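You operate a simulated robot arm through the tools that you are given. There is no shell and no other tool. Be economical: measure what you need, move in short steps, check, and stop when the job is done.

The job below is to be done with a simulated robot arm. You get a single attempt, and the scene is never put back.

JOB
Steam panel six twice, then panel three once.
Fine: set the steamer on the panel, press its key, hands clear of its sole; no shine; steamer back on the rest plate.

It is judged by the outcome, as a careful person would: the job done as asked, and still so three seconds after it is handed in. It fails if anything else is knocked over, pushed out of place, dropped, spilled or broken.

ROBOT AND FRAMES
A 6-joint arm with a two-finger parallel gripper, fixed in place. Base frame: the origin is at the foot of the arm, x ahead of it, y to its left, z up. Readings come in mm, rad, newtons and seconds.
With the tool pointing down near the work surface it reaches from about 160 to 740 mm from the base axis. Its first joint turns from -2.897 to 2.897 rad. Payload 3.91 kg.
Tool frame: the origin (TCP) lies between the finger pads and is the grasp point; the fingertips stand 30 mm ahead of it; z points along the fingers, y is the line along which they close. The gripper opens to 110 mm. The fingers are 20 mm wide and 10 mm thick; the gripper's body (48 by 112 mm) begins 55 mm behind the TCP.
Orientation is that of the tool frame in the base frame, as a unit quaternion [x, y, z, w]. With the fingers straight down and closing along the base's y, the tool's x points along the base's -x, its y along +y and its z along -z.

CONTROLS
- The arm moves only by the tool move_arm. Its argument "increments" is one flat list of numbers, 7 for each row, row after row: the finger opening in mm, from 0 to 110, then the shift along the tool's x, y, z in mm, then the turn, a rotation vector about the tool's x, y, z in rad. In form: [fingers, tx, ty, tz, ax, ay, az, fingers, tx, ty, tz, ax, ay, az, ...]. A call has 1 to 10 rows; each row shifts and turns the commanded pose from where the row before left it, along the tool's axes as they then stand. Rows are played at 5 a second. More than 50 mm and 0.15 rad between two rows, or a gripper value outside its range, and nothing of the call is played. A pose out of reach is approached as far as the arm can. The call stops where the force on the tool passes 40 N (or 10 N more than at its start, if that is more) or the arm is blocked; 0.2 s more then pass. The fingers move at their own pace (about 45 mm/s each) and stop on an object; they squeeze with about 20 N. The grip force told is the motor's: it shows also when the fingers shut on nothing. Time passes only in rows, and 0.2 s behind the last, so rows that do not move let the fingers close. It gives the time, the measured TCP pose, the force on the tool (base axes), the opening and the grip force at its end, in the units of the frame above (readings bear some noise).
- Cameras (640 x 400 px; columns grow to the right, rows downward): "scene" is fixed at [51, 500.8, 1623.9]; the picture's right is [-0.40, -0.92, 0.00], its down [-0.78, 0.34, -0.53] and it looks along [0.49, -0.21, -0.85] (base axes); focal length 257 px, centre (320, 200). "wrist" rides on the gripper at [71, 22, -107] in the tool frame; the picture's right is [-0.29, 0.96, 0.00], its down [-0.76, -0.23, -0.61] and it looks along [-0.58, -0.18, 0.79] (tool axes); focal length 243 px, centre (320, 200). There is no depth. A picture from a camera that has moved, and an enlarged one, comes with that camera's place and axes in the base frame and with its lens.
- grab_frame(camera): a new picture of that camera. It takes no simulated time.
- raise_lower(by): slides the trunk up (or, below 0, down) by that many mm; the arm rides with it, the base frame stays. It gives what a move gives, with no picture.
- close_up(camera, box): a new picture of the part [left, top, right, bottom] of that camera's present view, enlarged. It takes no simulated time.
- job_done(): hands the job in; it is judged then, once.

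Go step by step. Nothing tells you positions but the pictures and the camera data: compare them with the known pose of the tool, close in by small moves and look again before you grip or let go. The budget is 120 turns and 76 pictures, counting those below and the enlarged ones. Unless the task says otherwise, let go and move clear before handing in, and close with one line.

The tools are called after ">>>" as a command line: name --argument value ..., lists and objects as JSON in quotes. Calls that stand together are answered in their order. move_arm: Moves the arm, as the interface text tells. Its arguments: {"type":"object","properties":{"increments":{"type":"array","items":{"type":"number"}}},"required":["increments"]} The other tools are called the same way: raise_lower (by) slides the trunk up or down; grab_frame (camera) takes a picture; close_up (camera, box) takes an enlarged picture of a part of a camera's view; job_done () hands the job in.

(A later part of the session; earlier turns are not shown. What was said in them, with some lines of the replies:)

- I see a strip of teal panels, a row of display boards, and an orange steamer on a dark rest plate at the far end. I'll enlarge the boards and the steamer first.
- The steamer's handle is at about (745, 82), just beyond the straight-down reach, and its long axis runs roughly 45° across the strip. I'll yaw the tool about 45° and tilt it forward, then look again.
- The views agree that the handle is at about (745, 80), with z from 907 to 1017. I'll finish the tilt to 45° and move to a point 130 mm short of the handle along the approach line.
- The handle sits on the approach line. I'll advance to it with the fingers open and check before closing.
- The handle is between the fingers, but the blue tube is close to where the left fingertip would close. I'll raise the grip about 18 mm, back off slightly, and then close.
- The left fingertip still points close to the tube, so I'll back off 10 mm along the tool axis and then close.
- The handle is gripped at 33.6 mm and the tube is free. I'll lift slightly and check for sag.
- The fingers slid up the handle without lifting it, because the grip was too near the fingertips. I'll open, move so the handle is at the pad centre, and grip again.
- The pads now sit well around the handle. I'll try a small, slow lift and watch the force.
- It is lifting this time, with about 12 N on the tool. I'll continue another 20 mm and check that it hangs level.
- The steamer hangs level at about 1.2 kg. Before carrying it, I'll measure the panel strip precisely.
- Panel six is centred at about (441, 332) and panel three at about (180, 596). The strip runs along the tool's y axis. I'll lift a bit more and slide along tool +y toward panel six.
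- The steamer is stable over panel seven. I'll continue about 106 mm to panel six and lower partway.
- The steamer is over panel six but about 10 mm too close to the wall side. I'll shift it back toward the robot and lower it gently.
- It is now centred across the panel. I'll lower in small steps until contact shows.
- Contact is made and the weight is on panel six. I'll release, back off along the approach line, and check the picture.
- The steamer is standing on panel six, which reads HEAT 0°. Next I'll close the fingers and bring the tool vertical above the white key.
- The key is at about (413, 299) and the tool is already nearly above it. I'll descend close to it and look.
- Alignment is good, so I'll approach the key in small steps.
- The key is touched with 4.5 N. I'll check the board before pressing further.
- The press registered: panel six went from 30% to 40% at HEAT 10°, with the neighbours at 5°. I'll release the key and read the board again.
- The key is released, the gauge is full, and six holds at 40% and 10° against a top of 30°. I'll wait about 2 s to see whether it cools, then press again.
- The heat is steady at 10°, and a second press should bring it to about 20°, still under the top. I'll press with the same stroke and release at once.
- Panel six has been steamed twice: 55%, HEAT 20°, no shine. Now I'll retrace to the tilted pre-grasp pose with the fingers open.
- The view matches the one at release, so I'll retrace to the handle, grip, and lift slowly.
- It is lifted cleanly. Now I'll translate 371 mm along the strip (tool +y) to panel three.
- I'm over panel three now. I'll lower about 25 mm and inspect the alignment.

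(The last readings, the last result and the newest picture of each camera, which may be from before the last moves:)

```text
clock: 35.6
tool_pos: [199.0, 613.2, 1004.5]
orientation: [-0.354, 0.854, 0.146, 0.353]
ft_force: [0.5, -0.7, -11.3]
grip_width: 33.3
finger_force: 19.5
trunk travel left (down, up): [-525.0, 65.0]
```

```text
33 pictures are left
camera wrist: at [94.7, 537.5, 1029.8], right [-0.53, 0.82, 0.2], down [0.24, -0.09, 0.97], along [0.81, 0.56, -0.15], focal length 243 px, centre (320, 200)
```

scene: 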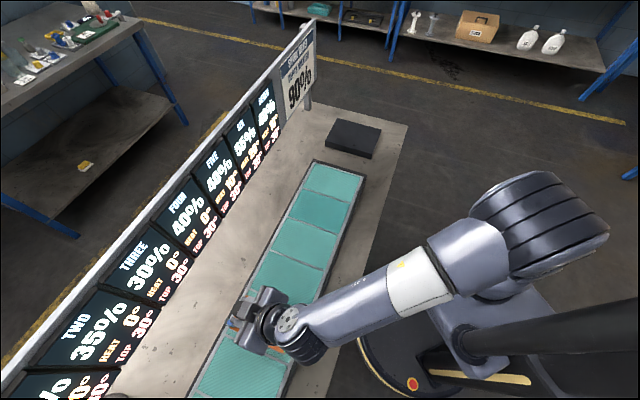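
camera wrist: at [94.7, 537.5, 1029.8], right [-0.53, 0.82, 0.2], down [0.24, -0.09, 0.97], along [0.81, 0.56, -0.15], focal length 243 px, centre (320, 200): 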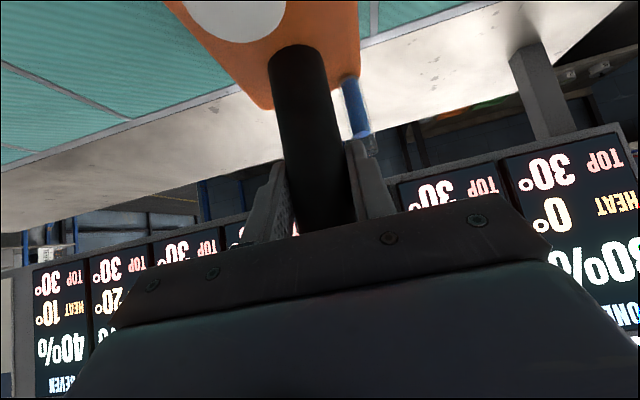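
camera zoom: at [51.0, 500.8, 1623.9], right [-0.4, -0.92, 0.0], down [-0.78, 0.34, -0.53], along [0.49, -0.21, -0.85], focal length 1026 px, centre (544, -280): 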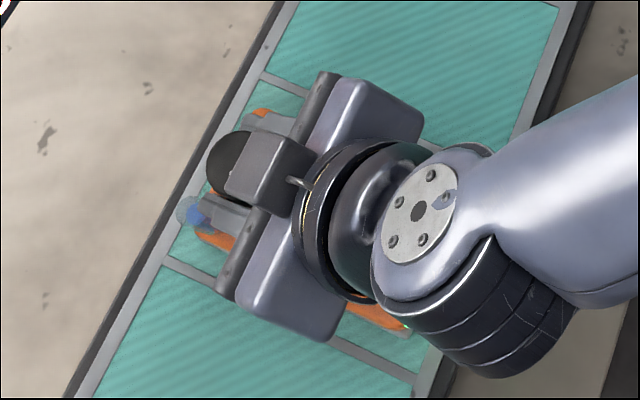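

Alignment looks good, perhaps 3 mm toward panel four. I'll nudge +3 mm and lower to contact.

>>> move_arm --increments '[0, 0, 3, 0, 0, 0, 0, 0, 2.1, 0, 2.1, 0, 0, 0, 0, 2.1, 0, 2.1, 0, 0, 0, 0, 1.4, 0, 1.4, 0, 0, 0, 0, 1.4, 0, 1.4, 0, 0, 0, 0, 0, 0, 0, 0, 0, 0]'

```text
clock: 37.0
tool_pos: [196.5, 612.8, 993.7]
orientation: [-0.354, 0.853, 0.147, 0.354]
ft_force: [-0.4, 0.0, -12.1]
grip_width: 33.4
finger_force: 20.5
trunk travel left (down, up): [-525.0, 65.0]
```

>>> move_arm --increments '[0, 1.4, 0, 1.4, 0, 0, 0, 0, 0.7, 0, 0.7, 0, 0, 0, 0, 0, 0, 0, 0, 0, 0]'

```text
clock: 37.8
tool_pos: [196.8, 614.8, 992.3]
orientation: [-0.354, 0.853, 0.147, 0.355]
ft_force: [5.7, 3.5, 3.5]
grip_width: 33.7
finger_force: 19.6
trunk travel left (down, up): [-525.0, 65.0]
```

The sole is seated on panel three. I'll release, back off the same way, and look.

>>> move_arm --increments '[60, 0, 0, 0, 0, 0, 0, 60, 0, 0, 0, 0, 0, 0, 60, 0, 0, -30, 0, 0, 0, 60, 0, 0, -40, 0, 0, 0, 60, -10, 0, -40, 0, 0, 0]'

>>> move_arm --increments '[0, 0, 0, 0, 0, 0.131, 0, 0, 0, 0, 0, 0, 0.131, 0, 0, 0, 0, 0, 0, 0.131, 0, 0, 0, 0, 0, 0, 0.131, 0, 0, 0, 0, 0, 0, 0.131, 0, 0, 0, 0, 0, 0, 0.131, 0, 0, 0, 0, 0, 0, 0, 0]'

>>> close_up --camera "scene" --box '[184, 270, 344, 370]'

>>> grab_frame --camera "wrist"

```text
clock: 39.0
tool_pos: [146.0, 561.9, 1076.9]
orientation: [-0.354, 0.853, 0.146, 0.354]
ft_force: [-0.5, -0.8, 0.8]
grip_width: 60.4
finger_force: 0.2
trunk travel left (down, up): [-525.0, 65.0]
```

```text
clock: 40.6
tool_pos: [147.1, 564.1, 1075.7]
orientation: [-0.384, 0.923, 0.0, 0.0]
ft_force: [-0.4, -0.4, -0.2]
grip_width: 0.0
finger_force: 19.8
trunk travel left (down, up): [-525.0, 65.0]
```

```text
4.00 times, centred on (264, 320) of scene
camera zoom: at [51.0, 500.8, 1623.9], right [-0.4, -0.92, 0.0], down [-0.78, 0.34, -0.53], along [0.49, -0.21, -0.85], focal length 1026 px, centre (544, -280)
```

zoom: 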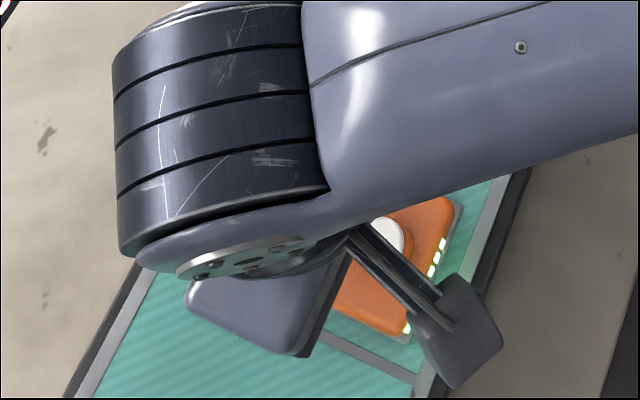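

```text
31 pictures are left
camera wrist: at [81.1, 528.5, 1184.1], right [-0.47, 0.88, 0.0], down [0.7, 0.38, 0.61], along [0.53, 0.29, -0.8], focal length 243 px, centre (320, 200)
```

wrist: 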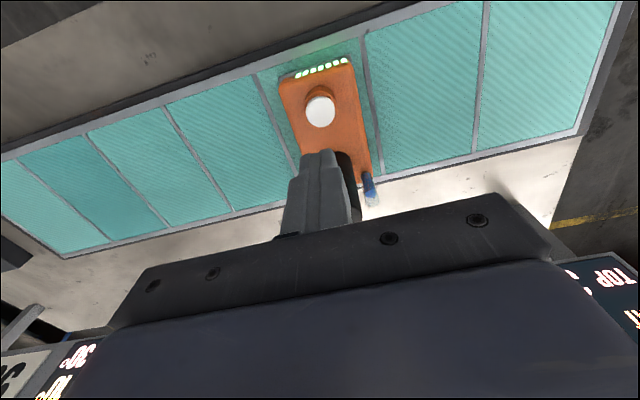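

The pose relative to the steamer is the same as before, with four panels on one side and two on the other, so this is panel three. I'll press with the same stroke and release.

>>> move_arm --increments '[0, -2, -1.5, 30, 0, 0, 0, 0, 0, 0, 35, 0, 0, 0, 0, 0, 0, 25, 0, 0, 0, 0, 0, 0, 3, 0, 0, 0, 0, 0, 0, 0, 0, 0, 0]'

>>> grab_frame --camera "wrist"

>>> move_arm --increments '[0, 0, 0, 4, 0, 0, 0, 0, 0, 0, 3, 0, 0, 0, 0, 0, 0, -6, 0, 0, 0, 0, 0, 0, -6, 0, 0, 0]'

>>> close_up --camera "scene" --box '[0, 140, 288, 320]'

```text
clock: 41.8
tool_pos: [149.0, 562.3, 983.1]
orientation: [-0.383, 0.924, 0.0, 0.0]
ft_force: [0.0, -0.1, 0.3]
grip_width: 0.0
finger_force: 20.1
trunk travel left (down, up): [-525.0, 65.0]
```

```text
30 pictures are left
camera wrist: at [83.3, 528.4, 1090.9], right [-0.47, 0.88, 0.0], down [0.7, 0.37, 0.61], along [0.54, 0.29, -0.79], focal length 243 px, centre (320, 200)
```

wrist: 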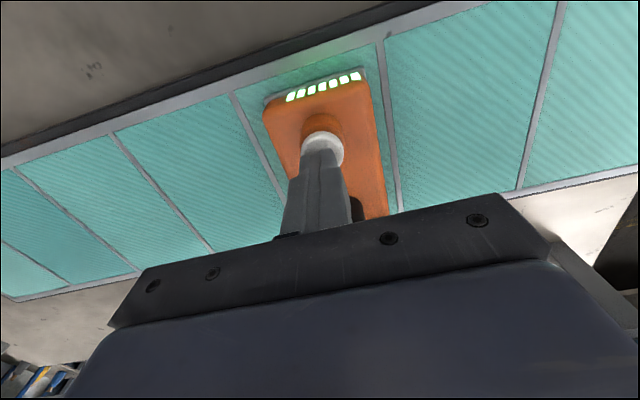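

```text
clock: 42.8
tool_pos: [150.1, 562.7, 989.3]
orientation: [-0.383, 0.924, 0.001, -0.001]
ft_force: [-0.1, 0.3, 0.3]
grip_width: 0.0
finger_force: 20.4
trunk travel left (down, up): [-525.0, 65.0]
```

```text
2.22 times, centred on (144, 230) of scene
camera zoom: at [51.0, 500.8, 1623.9], right [-0.4, -0.92, 0.0], down [-0.78, 0.34, -0.53], along [0.49, -0.21, -0.85], focal length 570 px, centre (711, 133)
```

zoom: 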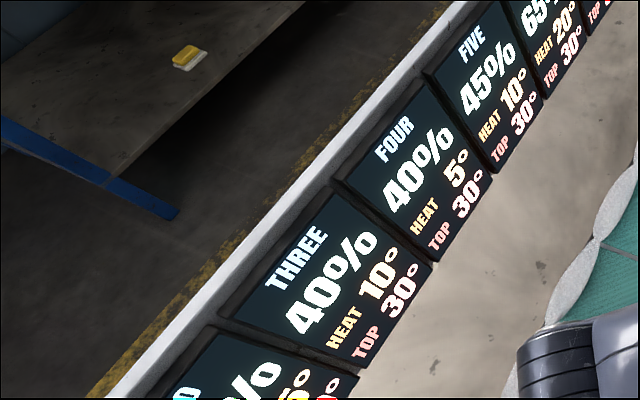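

Panel three registered one steam: 40%, HEAT 10°. Now I'll retrace and regrip the handle.

>>> move_arm --increments '[0, 0, 0, -44, 0, 0, 0, 0, 2, 1.5, -44, 0, 0, 0, 60, 0, 0, 0, 0, -0.131, 0, 60, 0, 0, 0, 0, -0.131, 0, 60, 0, 0, 0, 0, -0.131, 0, 60, 0, 0, 0, 0, -0.131, 0, 60, 0, 0, 0, 0, -0.131, 0, 60, 0, 0, 0, 0, -0.131, 0]'

>>> grab_frame --camera "wrist"

```text
clock: 44.6
tool_pos: [147.3, 562.8, 1077.1]
orientation: [-0.354, 0.853, 0.148, 0.354]
ft_force: [0.4, 0.1, 0.1]
grip_width: 59.8
finger_force: 0.1
trunk travel left (down, up): [-525.0, 65.0]
```

```text
28 pictures are left
camera wrist: at [42.5, 489.2, 1101.7], right [-0.53, 0.82, 0.21], down [0.24, -0.09, 0.97], along [0.81, 0.56, -0.15], focal length 243 px, centre (320, 200)
```

wrist: 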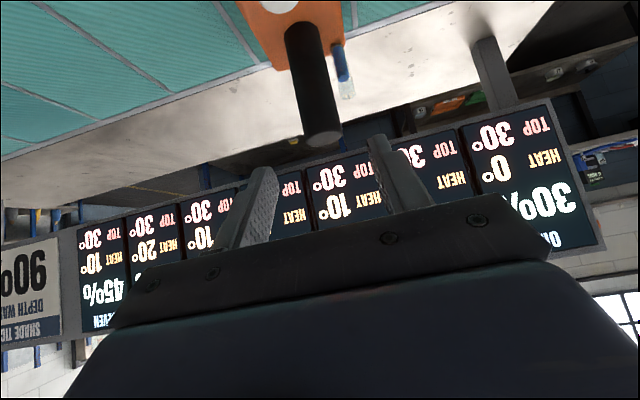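

The view matches, so I'll approach, grip, and lift gently.

>>> move_arm --increments '[60, 10, 0, 40, 0, 0, 0, 60, 0, 0, 40, 0, 0, 0, 60, 0, 0, 30, 0, 0, 0, 0, 0, 0, 0, 0, 0, 0, 0, 0, 0, 0, 0, 0, 0, 0, 0, 0, 0, 0, 0, 0]'

>>> move_arm --increments '[0, -2, 0, -2, 0, 0, 0, 0, -2.5, 0, -2.5, 0, 0, 0, 0, -3.5, 0, -3.5, 0, 0, 0, 0, -3.5, 0, -3.5, 0, 0, 0, 0, -3.5, 0, -3.5, 0, 0, 0, 0, -7, 0, -7, 0, 0, 0, 0, -7, 0, -7, 0, 0, 0, 0, -7, 0, -7, 0, 0, 0, 0, 0, 0, 0, 0, 0, 0]'

>>> grab_frame --camera "scene"

```text
clock: 46.0
tool_pos: [197.6, 615.0, 993.6]
orientation: [-0.354, 0.853, 0.147, 0.355]
ft_force: [-1.4, 2.6, 0.1]
grip_width: 33.5
finger_force: 20.2
trunk travel left (down, up): [-525.0, 65.0]
```

```text
clock: 48.0
tool_pos: [197.6, 613.2, 1041.9]
orientation: [-0.355, 0.853, 0.147, 0.353]
ft_force: [-0.1, 0.9, -11.9]
grip_width: 33.5
finger_force: 20.2
trunk travel left (down, up): [-525.0, 65.0]
```

```text
27 pictures are left
```

scene: 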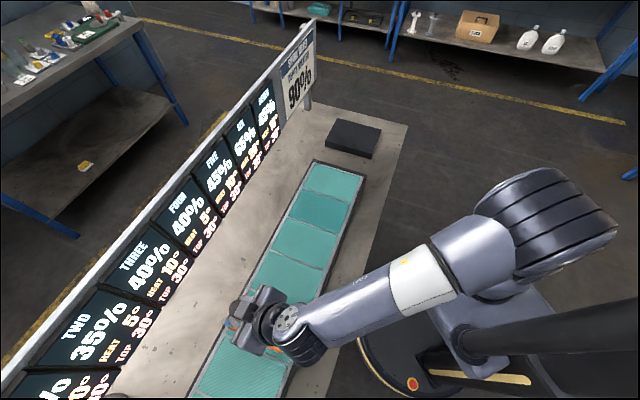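

It is lifted cleanly. Now I'll carry it back along the strip toward the rest plate.

>>> move_arm --increments '[0, 0, -20, 0, 0, 0, 0, 0, 0, -40, 0, 0, 0, 0, 0, 0, -40, 0, 0, 0, 0, 0, 0, -40, 0, 0, 0, 0, 0, 0, -40, 0, 0, 0, 0, 0, 0, -40, 0, 0, 0, 0, 0, 0, -40, 0, 0, 0, 0, 0, 0, -40, 0, 0, 0, 0, 0, 0, -40, 0, 0, 0, 0, 0, 0, -40, 0, 0, 0, 0]'

>>> move_arm --increments '[0, 0, -40, 0, 0, 0, 0, 0, 0, -40, 0, 0, 0, 0, 0, 0, -40, 0, 0, 0, 0, 0, -1, -40, 1, 0, 0, 0, 0, -1, -40, 1, 0, 0, 0, 0, -1, -40, 1, 0, 0, 0, 0, -1, -40, 1, 0, 0, 0, 0, -1, -40, 1, 0, 0, 0, 0, 0, -35, 0, 0, 0, 0, 0, 0, -25, 0, 0, 0, 0]'

>>> grab_frame --camera "scene"

```text
clock: 50.2
tool_pos: [465.9, 344.5, 1042.8]
orientation: [-0.353, 0.853, 0.146, 0.354]
ft_force: [0.2, 0.7, -11.8]
grip_width: 33.5
finger_force: 20.0
trunk travel left (down, up): [-525.0, 65.0]
```

```text
clock: 52.4
tool_pos: [741.0, 79.0, 1041.0]
orientation: [-0.353, 0.854, 0.147, 0.354]
ft_force: [-0.1, -0.4, -11.6]
grip_width: 33.9
finger_force: 19.9
trunk travel left (down, up): [-525.0, 65.0]
```

```text
26 pictures are left
```

scene: 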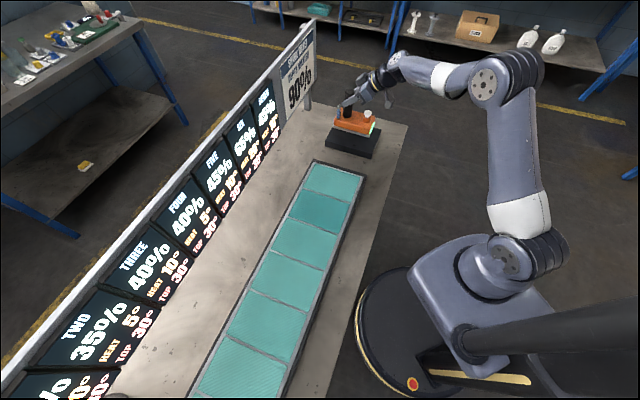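

I'm above the rest plate. I'll lower most of the way and check alignment.

>>> move_arm --increments '[0, 0, -2, 0, 0, 0, 0, 0, 6, 0, 6, 0, 0, 0, 0, 6, 0, 6, 0, 0, 0, 0, 6, 0, 6, 0, 0, 0, 0, 6, 0, 6, 0, 0, 0, 0, 4, 0, 4, 0, 0, 0, 0, 0, 0, 0, 0, 0, 0]'

>>> close_up --camera "scene" --box '[290, 80, 418, 160]'

```text
clock: 54.0
tool_pos: [741.9, 78.8, 1003.7]
orientation: [-0.354, 0.853, 0.147, 0.353]
ft_force: [-0.4, -0.4, -12.5]
grip_width: 33.6
finger_force: 19.8
trunk travel left (down, up): [-525.0, 65.0]
```

```text
5.00 times, centred on (354, 120) of scene
camera zoom: at [51.0, 500.8, 1623.9], right [-0.4, -0.92, 0.0], down [-0.78, 0.34, -0.53], along [0.49, -0.21, -0.85], focal length 1283 px, centre (150, 600)
```

zoom: 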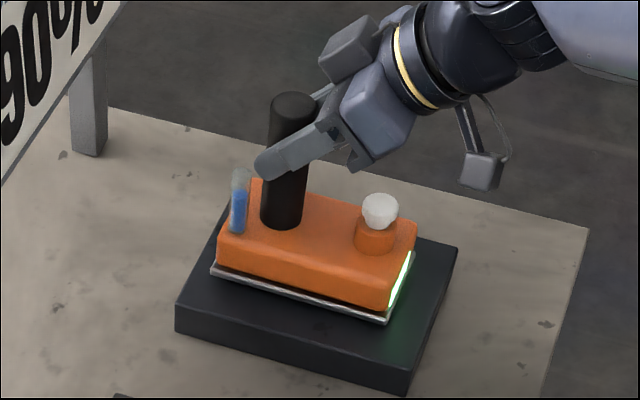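

The steamer is within about 5 mm of its original spot. I'll make a small correction back and sideways, then lower to contact.

>>> move_arm --increments '[0, 3.2, -3, -3.2, 0, 0, 0, 0, 2.8, 0, 2.8, 0, 0, 0, 0, 2.1, 0, 2.1, 0, 0, 0, 0, 1.4, 0, 1.4, 0, 0, 0, 0, 0, 0, 0, 0, 0, 0]'

```text
clock: 55.2
tool_pos: [740.5, 74.4, 994.2]
orientation: [-0.354, 0.853, 0.147, 0.355]
ft_force: [0.8, 0.3, -2.3]
grip_width: 33.7
finger_force: 20.0
trunk travel left (down, up): [-525.0, 65.0]
```

>>> move_arm --increments '[0, 0.9, 0, 0.9, 0, 0, 0, 0, 0, 0, 0, 0, 0, 0]'

>>> close_up --camera "scene" --box '[290, 80, 418, 160]'

```text
clock: 55.8
tool_pos: [740.6, 75.0, 994.0]
orientation: [-0.353, 0.854, 0.146, 0.354]
ft_force: [4.4, 1.8, 2.2]
grip_width: 33.8
finger_force: 20.0
trunk travel left (down, up): [-525.0, 65.0]
```

```text
5.00 times, centred on (354, 120) of scene
camera zoom: at [51.0, 500.8, 1623.9], right [-0.4, -0.92, 0.0], down [-0.78, 0.34, -0.53], along [0.49, -0.21, -0.85], focal length 1283 px, centre (150, 600)
```

zoom: 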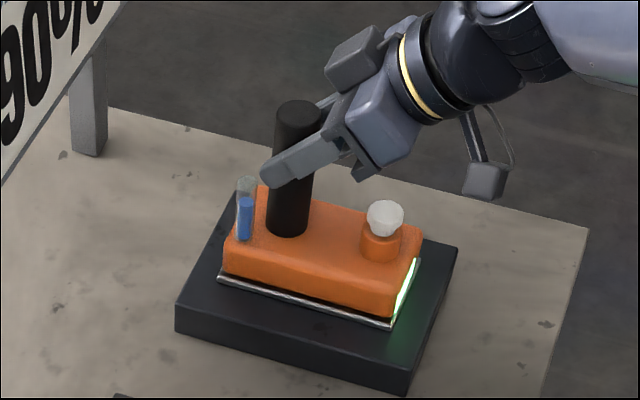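

The steamer is seated where it began, supported by the plate. I'll release and back away.

>>> move_arm --increments '[60, 0, 0, 0, 0, 0, 0, 60, 0, 0, 0, 0, 0, 0, 60, 0, 0, -30, 0, 0, 0, 60, 0, 0, -40, 0, 0, 0, 60, -10, 0, -40, 0, 0, 0, 60, -20, 0, -40, 0, 0, 0]'

>>> close_up --camera "scene" --box '[290, 80, 418, 160]'

>>> close_up --camera "scene" --box '[0, 80, 320, 280]'

```text
clock: 57.2
tool_pos: [679.8, 13.4, 1121.2]
orientation: [-0.354, 0.853, 0.147, 0.353]
ft_force: [-0.5, -0.3, -1.1]
grip_width: 60.0
finger_force: 0.0
trunk travel left (down, up): [-525.0, 65.0]
```

```text
5.00 times, centred on (354, 120) of scene
camera zoom: at [51.0, 500.8, 1623.9], right [-0.4, -0.92, 0.0], down [-0.78, 0.34, -0.53], along [0.49, -0.21, -0.85], focal length 1283 px, centre (150, 600)
```

zoom: 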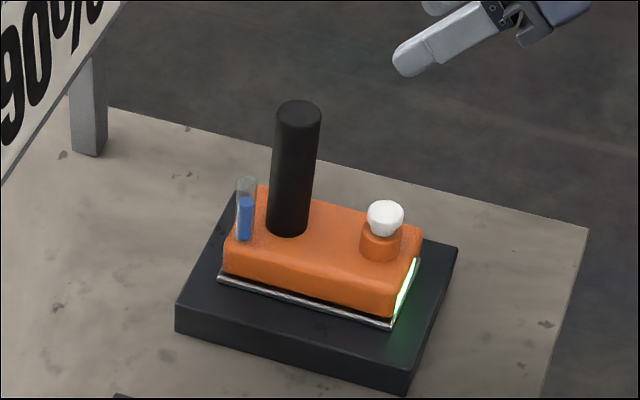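

```text
2.00 times, centred on (160, 180) of scene
camera zoom: at [51.0, 500.8, 1623.9], right [-0.4, -0.92, 0.0], down [-0.78, 0.34, -0.53], along [0.49, -0.21, -0.85], focal length 513 px, centre (640, 240)
```

zoom: 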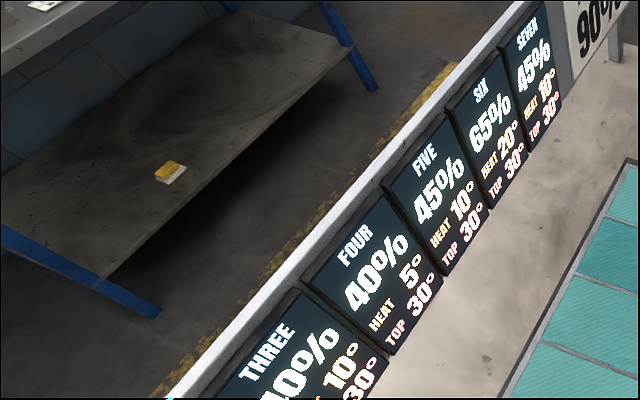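

The steamer is back on its rest plate. Panel six shows HEAT 20° from two steams and panel three HEAT 10° from one, all below the 30° top. The arm is clear, so I'm handing in.

>>> job_done

```text
The job is handed in.
```

I steamed panel six twice and panel three once with no panel over its 30° top, put the steamer back on its rest plate, and handed the job in.
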